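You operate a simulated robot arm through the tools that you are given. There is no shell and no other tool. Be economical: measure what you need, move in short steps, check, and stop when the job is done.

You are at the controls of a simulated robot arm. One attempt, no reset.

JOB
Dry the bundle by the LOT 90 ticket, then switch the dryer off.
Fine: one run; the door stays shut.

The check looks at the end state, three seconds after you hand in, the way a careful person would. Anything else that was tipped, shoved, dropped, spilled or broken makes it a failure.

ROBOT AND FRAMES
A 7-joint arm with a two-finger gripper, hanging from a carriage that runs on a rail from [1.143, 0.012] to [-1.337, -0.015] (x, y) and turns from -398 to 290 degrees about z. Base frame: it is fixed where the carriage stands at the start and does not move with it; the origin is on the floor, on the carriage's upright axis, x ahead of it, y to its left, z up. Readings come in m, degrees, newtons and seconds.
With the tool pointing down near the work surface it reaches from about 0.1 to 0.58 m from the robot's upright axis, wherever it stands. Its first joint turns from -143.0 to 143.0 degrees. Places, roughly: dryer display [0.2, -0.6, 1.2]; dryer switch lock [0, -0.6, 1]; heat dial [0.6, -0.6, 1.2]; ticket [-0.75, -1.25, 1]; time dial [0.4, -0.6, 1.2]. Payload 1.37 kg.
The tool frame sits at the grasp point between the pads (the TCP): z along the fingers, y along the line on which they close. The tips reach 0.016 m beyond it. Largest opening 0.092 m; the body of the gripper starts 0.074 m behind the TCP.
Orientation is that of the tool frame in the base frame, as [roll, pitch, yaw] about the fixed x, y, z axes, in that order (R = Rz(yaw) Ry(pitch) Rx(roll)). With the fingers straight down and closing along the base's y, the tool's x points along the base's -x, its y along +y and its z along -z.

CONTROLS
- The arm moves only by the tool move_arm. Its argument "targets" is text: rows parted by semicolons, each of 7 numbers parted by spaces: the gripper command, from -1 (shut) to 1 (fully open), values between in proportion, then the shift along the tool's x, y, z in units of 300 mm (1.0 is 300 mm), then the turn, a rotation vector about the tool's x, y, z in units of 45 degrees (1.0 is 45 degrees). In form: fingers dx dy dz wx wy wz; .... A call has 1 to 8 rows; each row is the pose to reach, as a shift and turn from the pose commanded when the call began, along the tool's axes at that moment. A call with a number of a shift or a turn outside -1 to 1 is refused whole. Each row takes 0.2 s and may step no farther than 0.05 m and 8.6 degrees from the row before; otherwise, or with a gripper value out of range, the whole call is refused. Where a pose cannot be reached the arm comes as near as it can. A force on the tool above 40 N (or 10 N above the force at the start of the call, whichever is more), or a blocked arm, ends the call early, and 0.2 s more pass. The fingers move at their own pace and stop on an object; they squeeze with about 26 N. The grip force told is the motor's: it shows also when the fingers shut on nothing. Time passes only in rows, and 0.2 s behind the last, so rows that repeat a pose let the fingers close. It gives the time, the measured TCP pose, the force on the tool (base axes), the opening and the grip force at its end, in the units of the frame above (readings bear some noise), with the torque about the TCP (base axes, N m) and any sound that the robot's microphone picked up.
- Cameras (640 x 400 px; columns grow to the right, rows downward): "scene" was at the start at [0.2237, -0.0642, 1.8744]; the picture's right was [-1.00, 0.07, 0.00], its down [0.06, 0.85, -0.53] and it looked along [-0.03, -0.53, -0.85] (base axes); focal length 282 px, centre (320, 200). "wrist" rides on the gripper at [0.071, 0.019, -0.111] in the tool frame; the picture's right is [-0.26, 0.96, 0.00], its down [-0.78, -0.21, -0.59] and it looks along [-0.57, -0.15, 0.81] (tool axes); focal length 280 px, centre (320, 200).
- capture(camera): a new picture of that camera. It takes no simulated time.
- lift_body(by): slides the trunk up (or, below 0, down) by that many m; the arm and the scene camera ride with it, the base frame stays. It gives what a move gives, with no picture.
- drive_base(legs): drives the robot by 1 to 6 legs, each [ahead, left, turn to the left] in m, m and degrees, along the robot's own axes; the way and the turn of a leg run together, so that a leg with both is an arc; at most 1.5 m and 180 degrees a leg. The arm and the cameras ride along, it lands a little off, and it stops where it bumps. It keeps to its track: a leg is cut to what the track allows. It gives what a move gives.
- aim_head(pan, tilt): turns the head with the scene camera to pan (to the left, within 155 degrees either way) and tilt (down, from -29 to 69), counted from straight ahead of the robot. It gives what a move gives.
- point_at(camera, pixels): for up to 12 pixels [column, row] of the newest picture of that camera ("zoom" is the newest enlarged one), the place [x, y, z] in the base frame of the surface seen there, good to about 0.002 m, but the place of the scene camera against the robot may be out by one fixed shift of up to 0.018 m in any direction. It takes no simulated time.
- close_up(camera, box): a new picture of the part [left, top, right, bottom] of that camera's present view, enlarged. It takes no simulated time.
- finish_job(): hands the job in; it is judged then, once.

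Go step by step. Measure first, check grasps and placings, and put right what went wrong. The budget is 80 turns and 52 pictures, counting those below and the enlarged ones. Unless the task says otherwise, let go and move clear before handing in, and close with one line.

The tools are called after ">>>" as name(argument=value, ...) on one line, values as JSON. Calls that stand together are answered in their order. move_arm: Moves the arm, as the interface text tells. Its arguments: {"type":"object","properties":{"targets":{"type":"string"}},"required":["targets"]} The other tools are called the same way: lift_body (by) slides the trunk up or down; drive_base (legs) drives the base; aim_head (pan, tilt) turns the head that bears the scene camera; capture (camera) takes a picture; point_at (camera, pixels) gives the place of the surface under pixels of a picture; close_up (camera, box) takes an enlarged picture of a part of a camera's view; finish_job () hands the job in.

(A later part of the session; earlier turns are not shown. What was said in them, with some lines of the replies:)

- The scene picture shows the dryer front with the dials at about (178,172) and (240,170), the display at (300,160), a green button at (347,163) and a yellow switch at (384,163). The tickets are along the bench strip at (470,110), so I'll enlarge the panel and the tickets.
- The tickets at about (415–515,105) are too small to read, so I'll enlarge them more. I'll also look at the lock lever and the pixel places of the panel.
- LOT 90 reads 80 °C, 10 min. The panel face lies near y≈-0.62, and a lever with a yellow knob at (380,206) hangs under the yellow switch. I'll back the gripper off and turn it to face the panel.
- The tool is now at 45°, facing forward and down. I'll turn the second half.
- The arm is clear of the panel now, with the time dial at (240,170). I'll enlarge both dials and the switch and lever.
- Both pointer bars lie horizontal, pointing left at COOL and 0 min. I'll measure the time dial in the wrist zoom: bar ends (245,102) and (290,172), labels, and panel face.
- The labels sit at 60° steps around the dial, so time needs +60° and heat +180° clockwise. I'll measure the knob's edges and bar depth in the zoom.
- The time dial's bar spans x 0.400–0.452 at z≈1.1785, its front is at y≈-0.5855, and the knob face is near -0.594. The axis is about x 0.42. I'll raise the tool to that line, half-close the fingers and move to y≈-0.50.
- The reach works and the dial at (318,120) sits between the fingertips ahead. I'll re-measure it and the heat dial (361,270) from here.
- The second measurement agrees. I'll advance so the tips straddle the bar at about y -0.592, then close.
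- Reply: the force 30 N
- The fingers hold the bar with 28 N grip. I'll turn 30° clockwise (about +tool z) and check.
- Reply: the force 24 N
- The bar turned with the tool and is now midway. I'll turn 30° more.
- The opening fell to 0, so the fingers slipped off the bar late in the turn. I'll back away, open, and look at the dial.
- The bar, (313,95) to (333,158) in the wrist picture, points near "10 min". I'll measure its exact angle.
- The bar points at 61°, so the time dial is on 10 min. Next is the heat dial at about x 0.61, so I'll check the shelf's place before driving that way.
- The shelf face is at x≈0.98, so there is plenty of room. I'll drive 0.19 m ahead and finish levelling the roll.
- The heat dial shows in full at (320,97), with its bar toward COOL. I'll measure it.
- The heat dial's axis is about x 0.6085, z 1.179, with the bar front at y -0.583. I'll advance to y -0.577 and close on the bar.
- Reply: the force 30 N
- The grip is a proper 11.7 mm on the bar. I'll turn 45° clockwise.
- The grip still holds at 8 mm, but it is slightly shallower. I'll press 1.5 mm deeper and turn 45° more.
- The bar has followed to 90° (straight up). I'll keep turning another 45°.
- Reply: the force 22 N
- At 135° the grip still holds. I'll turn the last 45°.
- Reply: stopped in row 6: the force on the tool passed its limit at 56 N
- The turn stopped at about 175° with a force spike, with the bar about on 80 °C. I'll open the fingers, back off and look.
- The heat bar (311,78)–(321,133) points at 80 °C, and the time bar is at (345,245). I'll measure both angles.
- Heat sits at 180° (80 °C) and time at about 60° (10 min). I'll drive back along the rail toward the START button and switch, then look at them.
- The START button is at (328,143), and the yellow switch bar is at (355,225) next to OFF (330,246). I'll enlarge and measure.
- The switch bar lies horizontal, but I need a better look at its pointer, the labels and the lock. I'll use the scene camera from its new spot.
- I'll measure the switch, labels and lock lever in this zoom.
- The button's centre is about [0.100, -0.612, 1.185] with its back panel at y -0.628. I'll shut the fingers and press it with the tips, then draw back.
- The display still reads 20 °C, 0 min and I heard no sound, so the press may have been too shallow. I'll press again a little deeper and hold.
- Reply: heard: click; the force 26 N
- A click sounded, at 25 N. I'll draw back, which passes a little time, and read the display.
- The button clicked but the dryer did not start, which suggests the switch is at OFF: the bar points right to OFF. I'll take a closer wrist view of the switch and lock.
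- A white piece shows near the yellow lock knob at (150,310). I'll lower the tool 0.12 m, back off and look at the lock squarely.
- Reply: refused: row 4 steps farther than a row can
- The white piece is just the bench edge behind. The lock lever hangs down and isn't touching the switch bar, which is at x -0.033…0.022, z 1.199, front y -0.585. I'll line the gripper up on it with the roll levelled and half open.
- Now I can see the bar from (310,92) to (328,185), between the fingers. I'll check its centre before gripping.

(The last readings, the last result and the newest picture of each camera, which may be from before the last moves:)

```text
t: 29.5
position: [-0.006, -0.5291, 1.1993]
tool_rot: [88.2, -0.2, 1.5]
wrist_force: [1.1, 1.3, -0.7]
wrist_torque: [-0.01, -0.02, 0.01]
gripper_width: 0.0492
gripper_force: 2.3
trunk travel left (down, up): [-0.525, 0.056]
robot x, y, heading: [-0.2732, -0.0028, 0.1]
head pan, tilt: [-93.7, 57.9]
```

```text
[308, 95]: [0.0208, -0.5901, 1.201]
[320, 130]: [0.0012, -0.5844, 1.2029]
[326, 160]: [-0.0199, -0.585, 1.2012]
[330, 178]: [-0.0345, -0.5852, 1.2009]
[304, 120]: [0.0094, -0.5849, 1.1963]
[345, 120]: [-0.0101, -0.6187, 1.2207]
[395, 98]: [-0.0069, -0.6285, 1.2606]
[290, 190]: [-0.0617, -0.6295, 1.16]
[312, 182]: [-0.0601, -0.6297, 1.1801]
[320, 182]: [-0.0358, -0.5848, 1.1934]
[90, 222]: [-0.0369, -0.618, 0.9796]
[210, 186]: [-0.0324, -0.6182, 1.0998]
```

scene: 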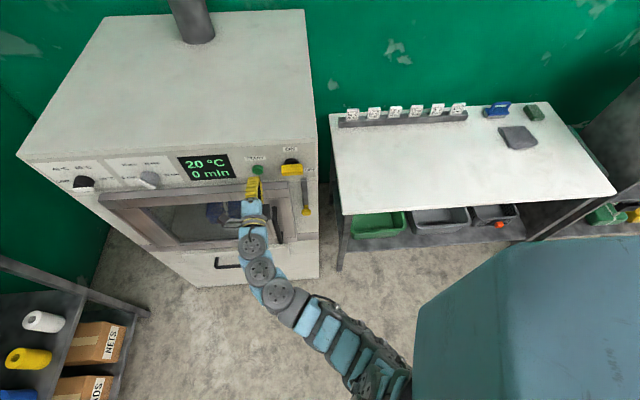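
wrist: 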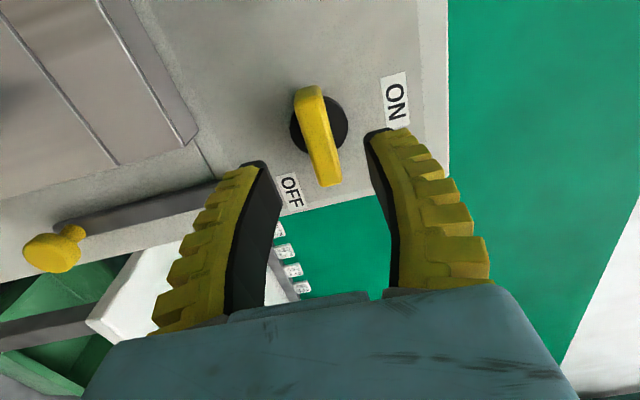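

The centre is confirmed at (-0.0065, 1.200). I'll advance to y -0.590 and close on the bar.

>>> move_arm(targets="0 -0.004 -0.004 0.12 0 0 0; 0 -0.006 -0.006 0.203 0 0 0; -1 -0.006 -0.006 0.203 0 0 0; -1 -0.006 -0.006 0.203 0 0 0; -1 -0.006 -0.006 0.203 0 0 0")

>>> move_arm(targets="-1 0 0 0 0 0 -0.167; -1 0 0 0 0 0 -0.333; -1 0 0 0 0 0 -0.5; -1 0 0 0 0 0 -0.667")

>>> capture(camera="wrist")

```text
t: 30.7
position: [-0.0058, -0.5902, 1.1997]
tool_rot: [87.9, -0.1, 1.5]
wrist_force: [-2.8, 10.8, 13.3]
wrist_torque: [-0.13, -0.01, 0.27]
gripper_width: 0.0112
gripper_force: 27.6
trunk travel left (down, up): [-0.525, 0.056]
robot x, y, heading: [-0.2701, -0.001, -0.4]
head pan, tilt: [-93.7, 57.9]
```

```text
t: 31.7
position: [-0.0068, -0.5915, 1.2006]
tool_rot: [87.8, 30.0, 0.3]
wrist_force: [-9.4, 11.7, 19.6]
wrist_torque: [-0.01, -1.7, 0.05]
gripper_width: 0.0261
gripper_force: 28.4
trunk travel left (down, up): [-0.525, 0.056]
robot x, y, heading: [-0.2716, -0.0026, -0.2]
head pan, tilt: [-93.7, 57.9]
```

```text
14 pictures are left
```

wrist: 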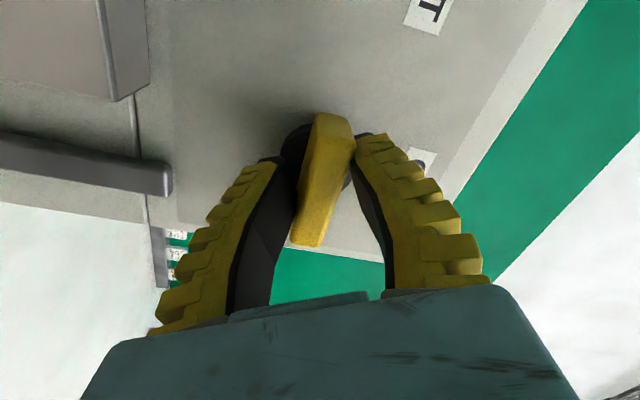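

The bar did not turn (torque -1.7 N m, opening spread to 26 mm), so the switch is held by the lock. I'll turn back, release, withdraw and view everything from the scene camera.

>>> move_arm(targets="-1 0 0 0 0 0 0.167; -1 0 0 0 0 0 0.333; -1 0 0 0 0 0 0.5; 0 0 0 0 0 0 0.667; 0 0 0 0 0 0 0.667; 0 0 0 -0.13 0 0 0.667; 0 0 0 -0.26 0 0 0.667; 0 0 0 -0.4 0 0 0.667")

>>> close_up(camera="scene", box=[170, 135, 330, 235])

```text
t: 33.5
position: [-0.0077, -0.4732, 1.1963]
tool_rot: [88.0, 0.0, 1.3]
wrist_force: [0.8, -0.5, 0.7]
wrist_torque: [0.04, 0.0, 0.0]
gripper_width: 0.0493
gripper_force: 2.3
trunk travel left (down, up): [-0.525, 0.056]
robot x, y, heading: [-0.2702, -0.0028, -0.3]
head pan, tilt: [-93.7, 57.9]
```

```text
4.00 times, centred on (250, 185) of scene
```

zoom: 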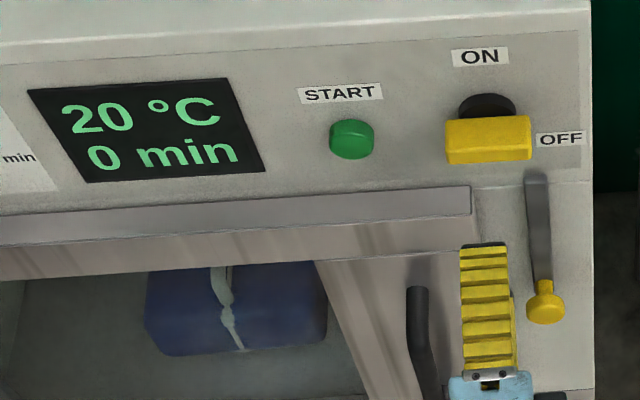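

The display hasn't changed and the switch is still at OFF. The lock lever, with its knob at (545,300), must be moved first. I'll lower the open gripper in front of the knob and look at it closely.

>>> move_arm(targets="0 -0.02 -0.15 0 0 0 0; 0 -0.05 -0.3 0 0 0 0; 0 -0.07 -0.45 0 0 0 0; 0 -0.08 -0.6 0 0 0 0; 0 -0.09 -0.72 0 0 0 0; 0 -0.09 -0.72 0 0 0 0")

>>> capture(camera="wrist")

```text
t: 34.9
position: [-0.0363, -0.4802, 0.977]
tool_rot: [88.0, 0.0, 1.3]
wrist_force: [-0.3, 0.7, 0.7]
wrist_torque: [0.02, 0.01, -0.02]
gripper_width: 0.0491
gripper_force: 2.2
trunk travel left (down, up): [-0.525, 0.056]
robot x, y, heading: [-0.2731, -0.0011, -0.3]
head pan, tilt: [-93.7, 57.9]
```

```text
12 pictures are left
```

wrist: 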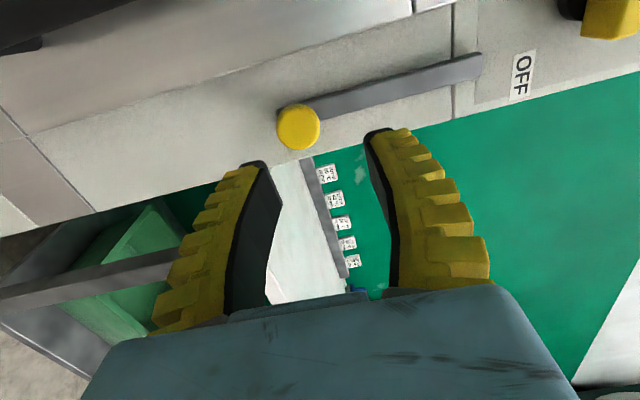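

Now the lever runs from the knob (298,127) to its top end (480,65), next to OFF. I'll measure these points.

>>> point_at(camera="wrist", pixels=[[298, 127], [280, 127], [317, 127], [298, 108], [298, 148], [478, 60], [476, 78], [400, 85], [330, 105], [285, 105], [522, 75], [450, 100]])

>>> close_up(camera="wrist", box=[260, 30, 500, 180])

```text
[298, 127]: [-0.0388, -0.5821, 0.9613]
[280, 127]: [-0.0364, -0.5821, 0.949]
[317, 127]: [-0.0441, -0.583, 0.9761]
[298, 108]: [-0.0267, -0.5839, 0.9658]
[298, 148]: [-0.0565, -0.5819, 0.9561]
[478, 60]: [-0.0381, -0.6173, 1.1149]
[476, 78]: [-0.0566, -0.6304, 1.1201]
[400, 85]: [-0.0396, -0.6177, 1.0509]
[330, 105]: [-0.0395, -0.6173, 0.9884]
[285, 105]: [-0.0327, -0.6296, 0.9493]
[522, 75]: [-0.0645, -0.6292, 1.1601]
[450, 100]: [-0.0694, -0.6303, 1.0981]
```

```text
2.67 times, centred on (380, 105) of wrist
```

zoom: 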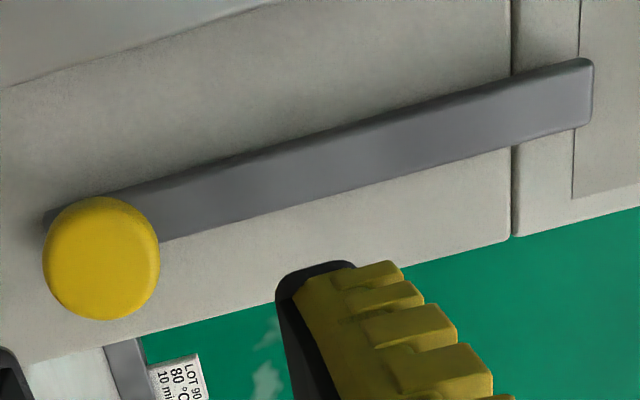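

The knob's centre is about [-0.041, -0.582 (front), 0.9615] and the bar is vertical. I'll grip the knob, with the fingers above and below it.

>>> move_arm(targets="0 -0.023 -0.064 0.12 0 0 0; 0 -0.023 -0.064 0.24 0 0 0; 0 -0.023 -0.064 0.338 0 0 0; -1 -0.023 -0.064 0.338 0 0 0; -1 -0.023 -0.064 0.338 0 0 0; -1 -0.023 -0.064 0.338 0 0 0")

>>> move_arm(targets="-1 -0.02 0 0 0 0 0; -1 -0.04 0 0 0 0 0; -1 -0.06 0.002 0 0 0 0; -1 -0.06 0.002 0 0 0 0")

```text
t: 36.3
position: [-0.0408, -0.5801, 0.9617]
tool_rot: [88.2, 0.0, 1.3]
wrist_force: [-1.0, -2.3, -4.2]
wrist_torque: [0.07, -0.02, -0.55]
gripper_width: 0.0267
gripper_force: 28.0
trunk travel left (down, up): [-0.525, 0.056]
robot x, y, heading: [-0.2722, -0.0056, -0.3]
head pan, tilt: [-93.7, 57.9]
```

```text
t: 37.2
position: [-0.0431, -0.5816, 0.9647]
tool_rot: [88.2, -0.3, 2.2]
wrist_force: [18.8, -2.6, -3.4]
wrist_torque: [0.04, -0.06, 0.0]
gripper_width: 0.0234
gripper_force: 27.8
trunk travel left (down, up): [-0.525, 0.056]
robot x, y, heading: [-0.2695, -0.0055, -0.2]
head pan, tilt: [-93.7, 57.9]
stopped in row 4: the force on the tool passed its limit at 41 N (the readings are from after the stop); the commanded pose is now the measured one
```

The knob is held (26.7 mm), but -x is blocked at 41 N. I'll try +x gently.

>>> move_arm(targets="-1 0.01 0 0 0 0 0; -1 0.03 0 0 0 0 0; -1 0.05 0 0 0 0 0; -1 0.065 0 0 0 0 0")

```text
t: 38.2
position: [-0.0426, -0.5803, 0.9626]
tool_rot: [88.2, 0.2, 1.5]
wrist_force: [-28.7, 0.9, -2.3]
wrist_torque: [0.08, 0.02, -0.37]
gripper_width: 0.0247
gripper_force: 27.9
trunk travel left (down, up): [-0.525, 0.056]
robot x, y, heading: [-0.268, -0.0002, -0.2]
head pan, tilt: [-93.7, 57.9]
```

Sideways is blocked both ways, so it is likely a slide. I'll relax the side force and try upward.

>>> move_arm(targets="-1 -0.03 0 0 0 0 0; -1 -0.062 0 0 0 0 0; -1 -0.062 0.02 0 0 0 0; -1 -0.062 0.04 0 0 0 0; -1 -0.062 0.06 0 0 0 0; -1 -0.062 0.07 0 0 0 0")

```text
t: 39.6
position: [-0.043, -0.5814, 0.9854]
tool_rot: [88.1, -0.3, 2.0]
wrist_force: [27.0, -3.7, -1.3]
wrist_torque: [0.07, 0.01, 0.4]
gripper_width: 0.0236
gripper_force: 28.1
trunk travel left (down, up): [-0.525, 0.056]
robot x, y, heading: [-0.2689, 0.0001, -0.1]
head pan, tilt: [-93.7, 57.9]
```

The knob moves up freely (z force -1.3 N). I'll ease the side force and continue up about 5 cm.

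>>> move_arm(targets="-1 0.03 0 0 0 0 0; -1 0.03 0.04 0 0 0 0; -1 0.03 0.08 0 0 0 0; -1 0.03 0.12 0 0 0 0; -1 0.03 0.16 0 0 0 0")

>>> close_up(camera="scene", box=[240, 135, 340, 235])

```text
t: 40.4
position: [-0.0433, -0.5775, 1.0003]
tool_rot: [89.3, -0.2, 1.9]
wrist_force: [-0.5, -10.7, -10.5]
wrist_torque: [-0.16, 0.03, -0.02]
gripper_width: 0.024
gripper_force: 27.9
trunk travel left (down, up): [-0.525, 0.056]
robot x, y, heading: [-0.2717, -0.0053, -0.4]
head pan, tilt: [-93.7, 57.9]
stopped in row 4: the force on the tool passed its limit at 49 N (the readings are from after the stop); the commanded pose is now the measured one
```

```text
4.00 times, centred on (290, 185) of scene
```

zoom: 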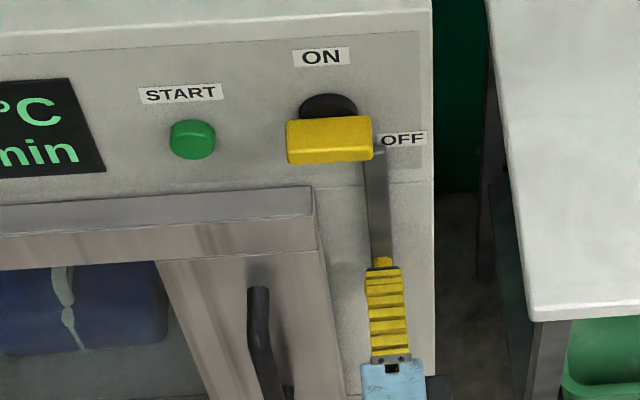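

The slide came up about 38 mm and met its stop, and its top end is now beside OFF. I'll release, back off and go up to the switch to try it.

>>> move_arm(targets="0 0 0 0 0 0 0; 0 0 0 0 0 0 0; 0 0 0 -0.13 0 0 0; 0 0 0 -0.26 0 0 0; 0 0.03 0.14 -0.26 0 0 0; 0 0.06 0.28 -0.26 0 0 0; 0 0.09 0.42 -0.26 0 0 0; 0 0.124 0.56 -0.26 0 0 0")

>>> capture(camera="wrist")

```text
t: 42.2
position: [-0.008, -0.4962, 1.1706]
tool_rot: [89.0, -0.1, 1.9]
wrist_force: [-0.1, -0.4, -0.8]
wrist_torque: [-0.02, 0.0, 0.07]
gripper_width: 0.0492
gripper_force: 3.0
trunk travel left (down, up): [-0.525, 0.056]
robot x, y, heading: [-0.2719, -0.0072, -0.4]
head pan, tilt: [-93.7, 57.9]
```

```text
9 pictures are left
```

wrist: 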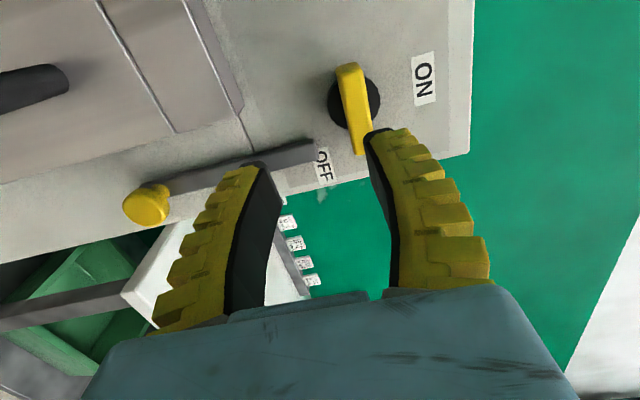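

The slide stayed up. I'll grip the switch bar again and test 22° toward ON.

>>> move_arm(targets="0 -0.002 0.093 0.03 0 0 0; 0 -0.005 0.093 0.15 0 0 0; 0 -0.005 0.093 0.26 0 0 0; 0 -0.005 0.093 0.314 0 0 0; -1 -0.005 0.093 0.314 0 0 0; -1 -0.005 0.093 0.314 0 0 0; -1 -0.005 0.093 0.314 0 0 0")

>>> move_arm(targets="-1 0 0 0 0 0 -0.167; -1 0 0 0 0 0 -0.333; -1 0 0 0 0 0 -0.5")

```text
t: 43.8
position: [-0.0069, -0.5899, 1.199]
tool_rot: [89.1, -0.2, 1.9]
wrist_force: [-1.6, 10.8, 11.1]
wrist_torque: [-0.1, 0.03, -0.02]
gripper_width: 0.0115
gripper_force: 27.8
trunk travel left (down, up): [-0.525, 0.056]
robot x, y, heading: [-0.2686, -0.0023, -0.4]
head pan, tilt: [-93.7, 57.9]
```

```text
t: 44.6
position: [-0.0093, -0.5896, 1.1988]
tool_rot: [88.8, 22.4, 1.2]
wrist_force: [-10.8, 16.3, 27.2]
wrist_torque: [-0.23, -1.16, -0.07]
gripper_width: 0.021
gripper_force: 28.0
trunk travel left (down, up): [-0.525, 0.056]
robot x, y, heading: [-0.2728, -0.0021, -0.4]
head pan, tilt: [-93.7, 57.9]
```

CCW is still blocked (opening spreads to 21 mm). I'll go back to zero and test the clockwise sense.

>>> move_arm(targets="-1 0 0 0 0 0 0.167; -1 0 0 0 0 0 0.333; -1 0 0 0 0 0 0.5; -1 0 0 0 0 0 0.667; -1 0 0 0 0 0 0.833; -1 0 0 0 0 0 0.95")

```text
t: 45.9
position: [-0.0023, -0.5898, 1.1991]
tool_rot: [88.8, -16.9, 2.7]
wrist_force: [8.0, 6.2, 17.2]
wrist_torque: [-0.2, 0.6, -0.02]
gripper_width: 0.0161
gripper_force: 28.4
trunk travel left (down, up): [-0.525, 0.056]
robot x, y, heading: [-0.2726, -0.0032, -0.1]
head pan, tilt: [-93.7, 57.9]
stopped in row 6: the force on the tool passed its limit at 43 N (the readings are from after the stop); the commanded pose is now the measured one
```

Both senses are blocked. I'll bring the roll back to zero and test whether the bar instead tips upward like a paddle.

>>> move_arm(targets="-1 -0.01 0 0 0 0 -0.167; -1 -0.014 0 0 0 0 -0.375; -1 -0.014 0.015 0 0 0 -0.375; -1 -0.014 0.035 0 0 0 -0.375")

>>> move_arm(targets="-1 0 -0.02 0 0 0 0; -1 0 -0.04 0 0 0 0; -1 0 -0.06 0 0 0 0; -1 0 -0.07 0 0 0 0")

```text
refused: row 2 steps farther than a row can; nothing moved
```

```text
t: 46.3
position: [-0.002, -0.5899, 1.1987]
tool_rot: [88.6, -16.8, 2.6]
wrist_force: [7.7, 8.2, 14.1]
wrist_torque: [-0.13, 0.6, -0.1]
gripper_width: 0.0162
gripper_force: 27.9
trunk travel left (down, up): [-0.525, 0.056]
robot x, y, heading: [-0.2714, -0.0016, -0.1]
head pan, tilt: [-93.7, 57.9]
stopped in row 1: the force on the tool passed its limit at 47 N (the readings are from after the stop); the commanded pose is now the measured one
```

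Down is stiff. I'll undo the roll with legal steps and test up lightly.

>>> move_arm(targets="-1 -0.008 0 0 0 0 -0.167; -1 -0.014 0 0 0 0 -0.33; -1 -0.014 0.01 0 0 0 -0.375; -1 -0.014 0.03 0 0 0 -0.375")

```text
t: 47.3
position: [-0.0073, -0.5894, 1.2007]
tool_rot: [89.3, 0.1, 2.4]
wrist_force: [19.4, -11.1, -24.3]
wrist_torque: [0.11, -0.33, 0.18]
gripper_width: 0.0074
gripper_force: 27.9
trunk travel left (down, up): [-0.525, 0.056]
robot x, y, heading: [-0.2717, -0.0034, 0.0]
head pan, tilt: [-93.7, 57.9]
```

The bar is rigid that way too, so it is a rotary switch that is still locked. The lock may need to go down instead, so I'll release and return to the knob, now at z≈1.0.

>>> move_arm(targets="0 0 -0.02 0 0 0 0; 0 0 -0.02 0 0 0 0; 0 0 -0.02 -0.15 0 0 0; 0 0 -0.02 -0.3 0 0 0; 0 -0.03 -0.16 -0.3 0 0 0; 0 -0.06 -0.31 -0.3 0 0 0; 0 -0.09 -0.46 -0.3 0 0 0; 0 -0.105 -0.6 -0.3 0 0 0")

>>> capture(camera="wrist")

```text
t: 49.1
position: [-0.0474, -0.505, 1.0214]
tool_rot: [88.6, 0.1, 2.0]
wrist_force: [0.5, 0.7, -0.1]
wrist_torque: [0.04, 0.0, -0.01]
gripper_width: 0.0489
gripper_force: 2.1
trunk travel left (down, up): [-0.525, 0.056]
robot x, y, heading: [-0.2687, -0.0032, -0.0]
head pan, tilt: [-93.7, 57.9]
```

```text
8 pictures are left
```

wrist: 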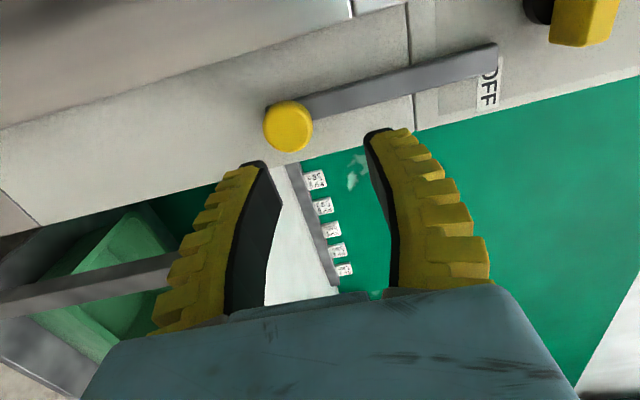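

>>> point_at(camera="wrist", pixels=[[289, 127], [271, 127], [308, 127], [289, 107], [289, 148], [494, 50], [330, 103], [550, 35]])

```text
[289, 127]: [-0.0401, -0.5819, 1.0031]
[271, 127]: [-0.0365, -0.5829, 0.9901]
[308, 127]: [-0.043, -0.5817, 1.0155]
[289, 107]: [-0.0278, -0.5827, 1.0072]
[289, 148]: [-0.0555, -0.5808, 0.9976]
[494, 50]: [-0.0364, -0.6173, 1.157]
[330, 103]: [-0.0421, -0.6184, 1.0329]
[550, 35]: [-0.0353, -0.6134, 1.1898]
```

The knob is now centred at (-0.042, 1.0025). I'll grip it, move it down past its original height (0.9615), and see whether it goes lower.

>>> move_arm(targets="0 0.009 -0.069 0.1 0 0 0; 0 0.009 -0.069 0.2 0 0 0; 0 0.009 -0.069 0.249 0 0 0; -1 0.009 -0.069 0.249 0 0 0; -1 0.009 -0.069 0.249 0 0 0; -1 0.009 -0.069 0.249 0 0 0")

>>> move_arm(targets="-1 0 -0.04 0.001 0 0 0; -1 0 -0.08 0.002 0 0 0; -1 0 -0.12 0.003 0 0 0; -1 0 -0.15 0.003 0 0 0; -1 0 -0.18 0.004 0 0 0; -1 0 -0.21 0.005 0 0 0; -1 0 -0.24 0.005 0 0 0; -1 0 -0.26 0.006 0 0 0")

```text
t: 50.5
position: [-0.0424, -0.5764, 1.0017]
tool_rot: [89.1, 0.1, 2.1]
wrist_force: [0.0, -11.9, -38.8]
wrist_torque: [0.07, -0.23, -0.31]
gripper_width: 0.0257
gripper_force: 27.7
trunk travel left (down, up): [-0.525, 0.056]
robot x, y, heading: [-0.2713, -0.0013, 0.0]
head pan, tilt: [-93.7, 57.9]
```

```text
t: 51.7
position: [-0.0425, -0.5854, 0.958]
tool_rot: [87.4, 0.0, 1.6]
wrist_force: [-5.3, 16.3, 18.2]
wrist_torque: [-0.24, 0.05, -0.45]
gripper_width: 0.0298
gripper_force: 28.1
trunk travel left (down, up): [-0.525, 0.056]
robot x, y, heading: [-0.2692, 0.0009, -0.3]
head pan, tilt: [-93.7, 57.9]
stopped in row 6: the force on the tool passed its limit at 58 N (the readings are from after the stop); the commanded pose is now the measured one
```

The knob is back at its bottom stop, so the slide has two ends, about 41 mm apart. With it down I only tested CCW, and with it up the bar may be blocked clockwise by the slide. I'll go back to the switch and test clockwise with the slide down.

>>> move_arm(targets="0 0 0 0 0 0 0; 0 0 0 -0.1 0 0 0; 0 0 0 -0.211 0 0 0; 0 0.025 0.16 -0.211 0 0 0; 0 0.05 0.32 -0.211 0 0 0; 0 0.075 0.48 -0.211 0 0 0; 0 0.1 0.64 -0.211 0 0 0; 0 0.127 0.8 -0.211 0 0 0")

```text
t: 53.5
position: [-0.0053, -0.5117, 1.1976]
tool_rot: [87.7, 0.1, 1.9]
wrist_force: [-0.6, -0.1, 0.9]
wrist_torque: [0.0, 0.01, 0.02]
gripper_width: 0.0492
gripper_force: 2.6
trunk travel left (down, up): [-0.525, 0.056]
robot x, y, heading: [-0.2694, -0.0042, -0.4]
head pan, tilt: [-93.7, 57.9]
```

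I'm aligned in front of the bar. I'll grip it and test 22° clockwise.

>>> move_arm(targets="0 -0.013 -0.005 0.13 0 0 0; 0 -0.013 -0.005 0.261 0 0 0; -1 -0.013 -0.005 0.261 0 0 0; -1 -0.013 -0.005 0.261 0 0 0; -1 -0.013 -0.005 0.261 0 0 0")

>>> move_arm(targets="-1 0 0 0 0 0 0.167; -1 0 0 0 0 0 0.333; -1 0 0 0 0 0 0.5")

```text
t: 54.7
position: [-0.007, -0.5909, 1.1994]
tool_rot: [87.5, 0.0, 1.7]
wrist_force: [-3.9, 8.8, 9.9]
wrist_torque: [-0.1, -0.08, -0.17]
gripper_width: 0.011
gripper_force: 27.9
trunk travel left (down, up): [-0.525, 0.056]
robot x, y, heading: [-0.2689, -0.0057, -0.2]
head pan, tilt: [-93.7, 57.9]
```

```text
t: 55.5
position: [-0.0072, -0.592, 1.2003]
tool_rot: [87.2, -22.6, 2.9]
wrist_force: [-7.0, 13.9, 34.2]
wrist_torque: [-0.25, 0.22, -0.35]
gripper_width: 0.0123
gripper_force: 27.9
trunk travel left (down, up): [-0.525, 0.056]
robot x, y, heading: [-0.2708, 0.0018, -0.3]
head pan, tilt: [-93.7, 57.9]
```

The opening stays 12 mm, so the bar turns clockwise with the slide down. I'll continue 45°.

>>> move_arm(targets="-1 0 -0.003 0 0 0 0.167; -1 0 -0.003 0 0 0 0.333; -1 0 -0.003 0 0 0 0.5; -1 0 -0.003 0 0 0 0.667; -1 0 -0.003 0 0 0 0.833; -1 0 -0.003 0 0 0 1")

>>> capture(camera="scene")

```text
t: 55.9
position: [-0.0081, -0.5906, 1.2008]
tool_rot: [86.8, -29.3, 3.1]
wrist_force: [0.2, 11.4, 17.7]
wrist_torque: [-0.24, 0.1, 0.11]
gripper_width: 0.0108
gripper_force: 28.1
trunk travel left (down, up): [-0.525, 0.056]
robot x, y, heading: [-0.2719, -0.0048, -0.0]
head pan, tilt: [-93.7, 57.9]
stopped in row 2: the force on the tool passed its limit at 50 N (the readings are from after the stop); the commanded pose is now the measured one
```

```text
7 pictures are left
```

scene: 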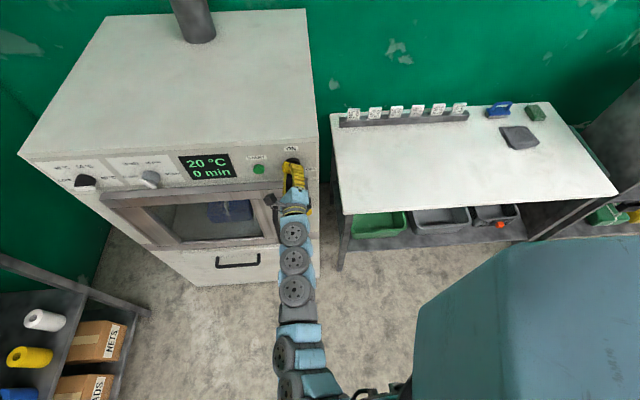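

The force guard tripped at 29°, with a vertical force of 18–34 N, so I may be off-axis. I'll shift the tool up a touch and go on turning.

>>> move_arm(targets="-1 0 0.007 0 0 0 0; -1 0 0.007 0 0 0 0.1; -1 0 0.007 0 0 0 0.2; -1 0 0.007 0 0 0 0.3; -1 0 0.007 0 0 0 0.4")

```text
t: 57.1
position: [-0.0074, -0.5912, 1.2015]
tool_rot: [86.1, -47.2, 4.5]
wrist_force: [2.7, 11.2, 14.4]
wrist_torque: [-0.08, 0.11, -0.08]
gripper_width: 0.011
gripper_force: 28.3
trunk travel left (down, up): [-0.525, 0.056]
robot x, y, heading: [-0.2704, -0.0029, -0.0]
head pan, tilt: [-93.7, 57.9]
```

It now turns with little resistance, at 47°. I'll continue toward 90°.

>>> move_arm(targets="-1 0 0.002 0 0 0 0.16; -1 0 0.003 0 0 0 0.32; -1 0 0.004 0 0 0 0.48; -1 0 0.004 0 0 0 0.64; -1 0 0.004 0 0 0 0.8; -1 0 0.004 0 0 0 0.95")

>>> close_up(camera="scene", box=[170, 135, 330, 235])

```text
t: 58.5
position: [-0.0102, -0.5901, 1.2024]
tool_rot: [-4.3, -87.3, 96.0]
wrist_force: [-4.4, 9.7, 18.8]
wrist_torque: [-0.11, 0.1, -0.09]
gripper_width: 0.0105
gripper_force: 28.0
trunk travel left (down, up): [-0.525, 0.056]
robot x, y, heading: [-0.2704, -0.0038, -0.1]
head pan, tilt: [-93.7, 57.9]
```

```text
4.00 times, centred on (250, 185) of scene
```

zoom: 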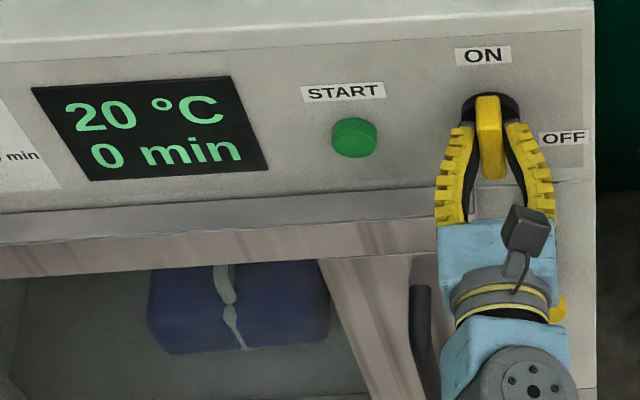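

The bar is now vertical, toward ON. I'll nudge a few degrees more to feel for the stop, then release and back off.

>>> move_arm(targets="-1 0 0 0 0 0 0.06; -1 0 0 0 0 0 0.13; -1 0 0 0 0 0 0.13")

>>> move_arm(targets="0 0 0 0 0 0 0; 0 0 0 0 0 0 0; 0 0 0 -0.13 0 0 0; 0 0 0 -0.3 0 0 0 ")

>>> capture(camera="wrist")

```text
t: 59.3
position: [-0.0103, -0.5897, 1.2018]
tool_rot: [-66.0, -83.7, 157.8]
wrist_force: [-8.2, 5.2, 9.1]
wrist_torque: [-0.15, 0.5, -0.11]
gripper_width: 0.0102
gripper_force: 27.9
trunk travel left (down, up): [-0.525, 0.056]
robot x, y, heading: [-0.2709, -0.0029, -0.4]
head pan, tilt: [-93.7, 57.9]
```

```text
refused: row 4 steps farther than a row can; nothing moved
```

```text
5 pictures are left
```

wrist: 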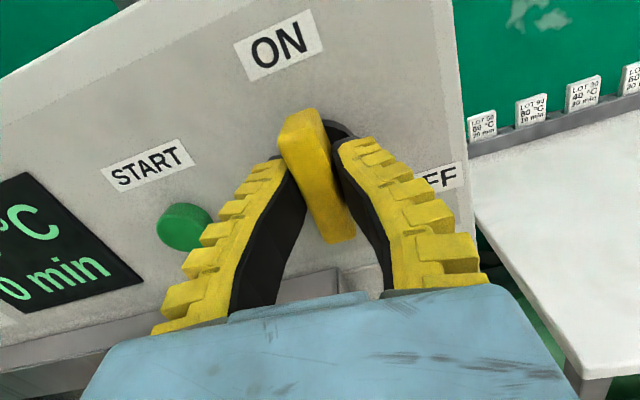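

The handle met its stop at about 93° (torque 0.5), and in the wrist picture it points at ON. I'll release, back off, move in front of START and shut the fingers.

>>> move_arm(targets="0 0 0 0 0 0 0; 0 0 0 0 0 0 0; 0 0 0 -0.13 0 0 0; 0 0 0 -0.25 0 0 0; 0 -0.02 -0.15 -0.25 0 0 0; -1 -0.05 -0.3 -0.25 0 0 0; -1 -0.062 -0.372 -0.25 0 0 0; -1 -0.062 -0.372 -0.25 0 0 0")

```text
t: 61.1
position: [0.0993, -0.5134, 1.1917]
tool_rot: [-66.0, -83.4, 157.6]
wrist_force: [-0.5, 0.4, -0.5]
wrist_torque: [0.01, 0.01, -0.04]
gripper_width: 0.0
gripper_force: 25.8
trunk travel left (down, up): [-0.525, 0.056]
robot x, y, heading: [-0.2713, -0.001, -0.1]
head pan, tilt: [-93.7, 57.9]
```

I'm in front of the button. I'll press to about y -0.612 as before, then withdraw.

>>> move_arm(targets="-1 -0.037 0.005 0.14 0 0 0; -1 -0.037 0.005 0.25 0 0 0; -1 -0.037 0.005 0.3 0 0 0; -1 -0.037 0.005 0.32 0 0 0; -1 -0.037 0.005 0.332 0 0 0; -1 -0.037 0.005 0.2 0 0 0; -1 -0.037 0.005 0.1 0 0 0; -1 -0.037 0.005 0 0 0 0")

>>> capture(camera="scene")

```text
t: 62.9
position: [0.1001, -0.5139, 1.1808]
tool_rot: [-65.6, -83.4, 157.3]
wrist_force: [0.2, 0.3, -0.1]
wrist_torque: [0.03, -0.02, -0.03]
gripper_width: 0.0002
gripper_force: 27.6
trunk travel left (down, up): [-0.525, 0.056]
robot x, y, heading: [-0.275, -0.0065, -0.1]
head pan, tilt: [-93.7, 57.9]
heard: click
```

```text
4 pictures are left
```

scene: 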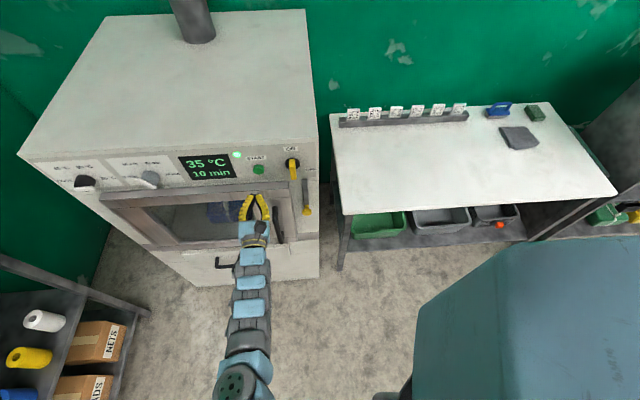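

The dryer is running: 35 °C, 10 min, and the lamp is lit at (237,154). I'll move in front of the switch (not touching it), which passes time, and listen for the end.

>>> move_arm(targets="-1 0.04 0.12 0 0 0 -0.03; -1 0.08 0.24 0 0 0 -0.06; 0 0.105 0.353 0 0 0 -0.06; 0 0.105 0.353 0 0 0 -0.06; 0 0.105 0.353 0 0 0 -0.06; 0 0.105 0.353 0 0 0 -0.06; 0 0.105 0.353 0 0 0 -0.06; 0 0.105 0.353 0 0 0 -0.06")

>>> move_arm(targets="0 0 0 0 0 0 0; 0 0 0 0 0 0 0; 0 0 0 0 0 0 0; 0 0 0 0 0 0 0; 0 0 0 0 0 0 0; 0 0 0 0 0 0 0; 0 0 0 0 0 0 0; 0 0 0 0 0 0 0")

>>> move_arm(targets="0 0 0 0 0 0 0; 0 0 0 0 0 0 0; 0 0 0 0 0 0 0; 0 0 0 0 0 0 0; 0 0 0 0 0 0 0; 0 0 0 0 0 0 0; 0 0 0 0 0 0 0; 0 0 0 0 0 0 0")

>>> move_arm(targets="0 0 0 0 0 0 0; 0 0 0 0 0 0 0; 0 0 0 0 0 0 0; 0 0 0 0 0 0 0; 0 0 0 0 0 0 0; 0 0 0 0 0 0 0; 0 0 0 0 0 0 0; 0 0 0 0 0 0 0")

```text
t: 64.7
position: [-0.0074, -0.5177, 1.1984]
tool_rot: [-50.5, -85.7, 142.2]
wrist_force: [-0.1, -0.2, -0.6]
wrist_torque: [-0.01, -0.02, -0.03]
gripper_width: 0.0489
gripper_force: 2.2
trunk travel left (down, up): [-0.525, 0.056]
robot x, y, heading: [-0.272, 0.0012, -0.2]
head pan, tilt: [-93.7, 57.9]
```

```text
t: 66.5
position: [-0.0076, -0.5168, 1.1998]
tool_rot: [-50.6, -85.7, 142.2]
wrist_force: [-0.8, 1.1, 0.0]
wrist_torque: [0.01, -0.02, 0.0]
gripper_width: 0.0491
gripper_force: 2.6
trunk travel left (down, up): [-0.525, 0.056]
robot x, y, heading: [-0.2708, -0.0047, -0.1]
head pan, tilt: [-93.7, 57.9]
```

```text
t: 68.3
position: [-0.0069, -0.5164, 1.1991]
tool_rot: [-50.5, -85.8, 142.2]
wrist_force: [0.1, -0.5, -0.6]
wrist_torque: [-0.02, -0.02, 0.04]
gripper_width: 0.0492
gripper_force: 2.3
trunk travel left (down, up): [-0.525, 0.056]
robot x, y, heading: [-0.2719, -0.0042, -0.2]
head pan, tilt: [-93.7, 57.9]
```

```text
t: 70.1
position: [-0.0081, -0.5173, 1.1996]
tool_rot: [-50.5, -85.9, 142.2]
wrist_force: [1.2, 0.4, 0.6]
wrist_torque: [0.02, 0.0, -0.04]
gripper_width: 0.049
gripper_force: 2.0
trunk travel left (down, up): [-0.525, 0.056]
robot x, y, heading: [-0.2745, -0.0029, -0.1]
head pan, tilt: [-93.7, 57.9]
```

No sound yet. I'll check the display once to learn the rate.

>>> close_up(camera="scene", box=[170, 135, 330, 235])

```text
4.00 times, centred on (250, 185) of scene
```

zoom: 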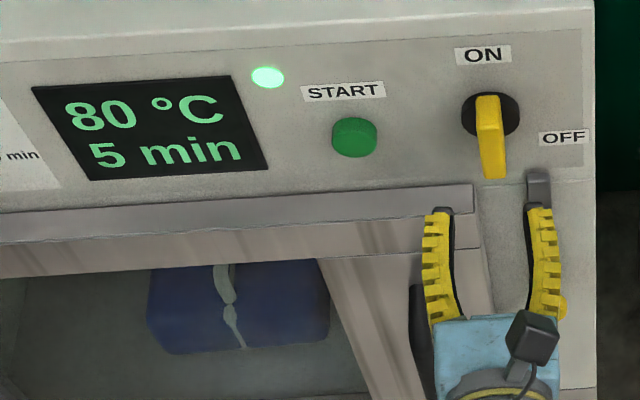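

It shows 80 °C with 5 min left after about 8 s, so roughly 8–9 s remain. I'll wait about 11 s and listen.

>>> move_arm(targets="0 0 0 0 0 0 0; 0 0 0 0 0 0 0; 0 0 0 0 0 0 0; 0 0 0 0 0 0 0; 0 0 0 0 0 0 0; 0 0 0 0 0 0 0; 0 0 0 0 0 0 0; 0 0 0 0 0 0 0")

>>> move_arm(targets="0 0 0 0 0 0 0; 0 0 0 0 0 0 0; 0 0 0 0 0 0 0; 0 0 0 0 0 0 0; 0 0 0 0 0 0 0; 0 0 0 0 0 0 0; 0 0 0 0 0 0 0; 0 0 0 0 0 0 0")

>>> move_arm(targets="0 0 0 0 0 0 0; 0 0 0 0 0 0 0; 0 0 0 0 0 0 0; 0 0 0 0 0 0 0; 0 0 0 0 0 0 0; 0 0 0 0 0 0 0; 0 0 0 0 0 0 0; 0 0 0 0 0 0 0")

>>> move_arm(targets="0 0 0 0 0 0 0; 0 0 0 0 0 0 0; 0 0 0 0 0 0 0; 0 0 0 0 0 0 0; 0 0 0 0 0 0 0; 0 0 0 0 0 0 0; 0 0 0 0 0 0 0; 0 0 0 0 0 0 0")

>>> move_arm(targets="0 0 0 0 0 0 0; 0 0 0 0 0 0 0; 0 0 0 0 0 0 0; 0 0 0 0 0 0 0; 0 0 0 0 0 0 0; 0 0 0 0 0 0 0; 0 0 0 0 0 0 0; 0 0 0 0 0 0 0")

>>> move_arm(targets="0 0 0 0 0 0 0; 0 0 0 0 0 0 0; 0 0 0 0 0 0 0; 0 0 0 0 0 0 0; 0 0 0 0 0 0 0; 0 0 0 0 0 0 0; 0 0 0 0 0 0 0; 0 0 0 0 0 0 0")

```text
t: 71.9
position: [-0.007, -0.5176, 1.1987]
tool_rot: [-50.5, -85.7, 142.2]
wrist_force: [-0.1, 0.2, -0.5]
wrist_torque: [-0.02, -0.02, 0.03]
gripper_width: 0.0491
gripper_force: 2.2
trunk travel left (down, up): [-0.525, 0.056]
robot x, y, heading: [-0.2724, -0.0064, -0.0]
head pan, tilt: [-93.7, 57.9]
```

```text
t: 73.7
position: [-0.0076, -0.5163, 1.1989]
tool_rot: [-50.5, -85.8, 142.2]
wrist_force: [0.5, -0.2, 0.8]
wrist_torque: [0.0, -0.01, 0.01]
gripper_width: 0.049
gripper_force: 2.1
trunk travel left (down, up): [-0.525, 0.056]
robot x, y, heading: [-0.2726, -0.0067, -0.2]
head pan, tilt: [-93.7, 57.9]
```

```text
t: 75.5
position: [-0.0065, -0.5156, 1.1985]
tool_rot: [-50.4, -85.8, 142.3]
wrist_force: [-0.4, 0.0, 0.5]
wrist_torque: [-0.01, 0.0, -0.04]
gripper_width: 0.0491
gripper_force: 2.5
trunk travel left (down, up): [-0.525, 0.056]
robot x, y, heading: [-0.2696, -0.0044, 0.1]
head pan, tilt: [-93.7, 57.9]
```

```text
t: 77.3
position: [-0.0079, -0.5165, 1.199]
tool_rot: [-50.5, -85.8, 142.2]
wrist_force: [-0.4, 0.5, 0.3]
wrist_torque: [-0.02, 0.0, 0.02]
gripper_width: 0.0491
gripper_force: 2.2
trunk travel left (down, up): [-0.525, 0.056]
robot x, y, heading: [-0.2715, -0.002, 0.1]
head pan, tilt: [-93.7, 57.9]
```

```text
t: 79.1
position: [-0.0084, -0.5183, 1.1999]
tool_rot: [-50.5, -85.7, 142.1]
wrist_force: [0.4, -0.3, 0.2]
wrist_torque: [0.0, -0.02, -0.02]
gripper_width: 0.049
gripper_force: 2.0
trunk travel left (down, up): [-0.525, 0.056]
robot x, y, heading: [-0.2737, -0.005, -0.2]
head pan, tilt: [-93.7, 57.9]
```

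```text
t: 80.9
position: [-0.0074, -0.5175, 1.1984]
tool_rot: [-50.5, -85.8, 142.2]
wrist_force: [0.1, -0.9, -0.5]
wrist_torque: [-0.02, -0.03, 0.02]
gripper_width: 0.049
gripper_force: 2.7
trunk travel left (down, up): [-0.525, 0.056]
robot x, y, heading: [-0.2688, -0.0032, -0.0]
head pan, tilt: [-93.7, 57.9]
```

No sound yet, but by the measured rate the run should be over. I'll look at the display.

>>> close_up(camera="scene", box=[170, 135, 330, 235])

```text
4.00 times, centred on (250, 185) of scene
```

zoom: 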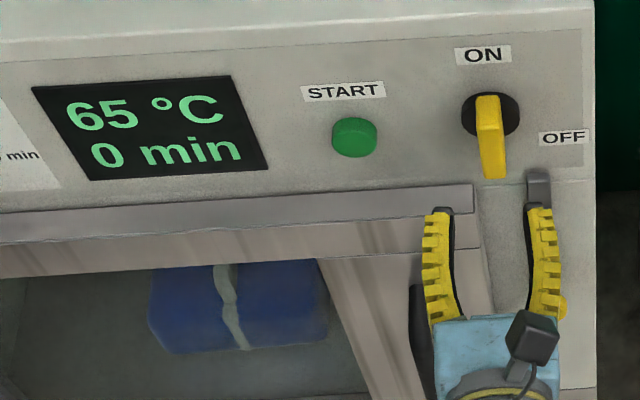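

The run is finished: 0 min, lamp off, cooling at 65 °C. I'll grip the switch bar and turn it back counter-clockwise to OFF.

>>> move_arm(targets="0 -0.004 0.003 0.13 0 0 0; 0 -0.008 0.005 0.242 0 0 0; -1 -0.008 0.005 0.242 0 0 0; -1 -0.008 0.005 0.242 0 0 0; -1 -0.008 0.005 0.242 0 0 0")

>>> move_arm(targets="-1 0 0 0 0 0 -0.167; -1 0 0 0 0 0 -0.333; -1 0 0 0 0 0 -0.5; -1 0 0 0 0 0 -0.667; -1 0 0 0 0 0 -0.833; -1 0 0 0 0 0 -1")

```text
t: 82.1
position: [-0.0103, -0.5899, 1.2008]
tool_rot: [-48.9, -85.8, 140.5]
wrist_force: [-20.4, 6.5, 9.8]
wrist_torque: [-0.12, 0.5, -0.24]
gripper_width: 0.0105
gripper_force: 28.1
trunk travel left (down, up): [-0.525, 0.056]
robot x, y, heading: [-0.2728, -0.005, -0.1]
head pan, tilt: [-93.7, 57.9]
```

```text
t: 83.5
position: [-0.0101, -0.588, 1.1985]
tool_rot: [86.2, -47.8, 4.5]
wrist_force: [-19.1, -7.4, -11.1]
wrist_torque: [0.2, -0.13, -0.07]
gripper_width: 0.008
gripper_force: 27.9
trunk travel left (down, up): [-0.525, 0.056]
robot x, y, heading: [-0.2708, -0.0052, -0.4]
head pan, tilt: [-93.7, 57.9]
```

It's turning (opening 8 mm). I'll continue the other half.

>>> move_arm(targets="-1 -0.004 0.005 0.005 0 0 -0.167; -1 -0.004 0.005 0.005 0 0 -0.333; -1 -0.004 0.005 0.005 0 0 -0.5; -1 -0.004 0.005 0.005 0 0 -0.667; -1 -0.004 0.005 0.005 0 0 -0.833; -1 -0.004 0.005 0.005 0 0 -1")

>>> move_arm(targets="-1 0 0 0 0 0 -0.06; -1 0 0 0 0 0 -0.12; -1 0 0 0 0 0 -0.12")

```text
t: 84.9
position: [-0.0091, -0.5893, 1.1998]
tool_rot: [87.5, -3.2, 1.9]
wrist_force: [0.0, 0.3, -19.1]
wrist_torque: [0.24, -0.07, 0.45]
gripper_width: 0.0084
gripper_force: 28.5
trunk travel left (down, up): [-0.525, 0.056]
robot x, y, heading: [-0.2704, -0.0007, -0.2]
head pan, tilt: [-93.7, 57.9]
```

```text
t: 85.7
position: [-0.0087, -0.5881, 1.1989]
tool_rot: [87.6, 2.2, 1.6]
wrist_force: [5.7, 0.1, -27.2]
wrist_torque: [0.38, -0.44, 0.23]
gripper_width: 0.0083
gripper_force: 28.4
trunk travel left (down, up): [-0.525, 0.056]
robot x, y, heading: [-0.2697, -0.0037, -0.3]
head pan, tilt: [-93.7, 57.9]
```

The torque of -0.44 shows the OFF stop at about horizontal. I'll release, back well off and check with a picture.

>>> move_arm(targets="0 0 0 0 0 0 0; 0 0 0 0 0 0 0; 0 0 0 -0.13 0 0 0; 0 0 0 -0.26 0 0 0; 0 0 0 -0.4 0 0 0; 0 0 0 -0.55 0 0 0")

>>> close_up(camera="scene", box=[20, 100, 340, 300])

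```text
t: 87.1
position: [-0.0139, -0.4246, 1.1934]
tool_rot: [87.2, 2.3, 1.5]
wrist_force: [0.5, -1.3, 0.0]
wrist_torque: [0.01, 0.01, -0.02]
gripper_width: 0.0491
gripper_force: 2.3
trunk travel left (down, up): [-0.525, 0.056]
robot x, y, heading: [-0.272, 0.0, -0.4]
head pan, tilt: [-93.7, 57.9]
```

```text
2.00 times, centred on (180, 200) of scene
```

zoom: 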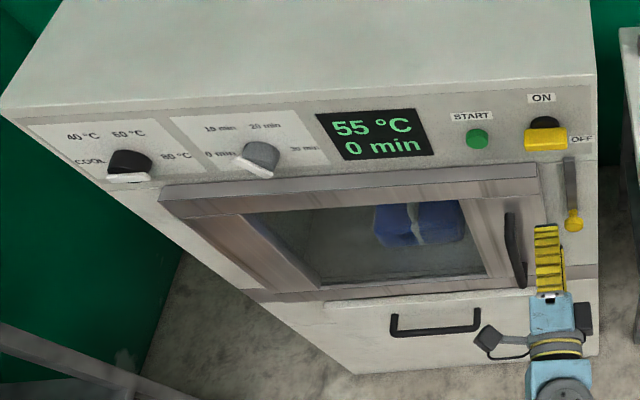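

The switch bar is back at OFF (545,138), the lock is down as found, the door is shut, the run is over, and the gripper is clear. I'll hand in.

>>> finish_job()

```text
The job is handed in.
```

The LOT 90 bundle was dried in one run at 80 °C for 10 min with the door shut, and the dryer was then switched off. An earlier START press did nothing because the dryer was still switched off.
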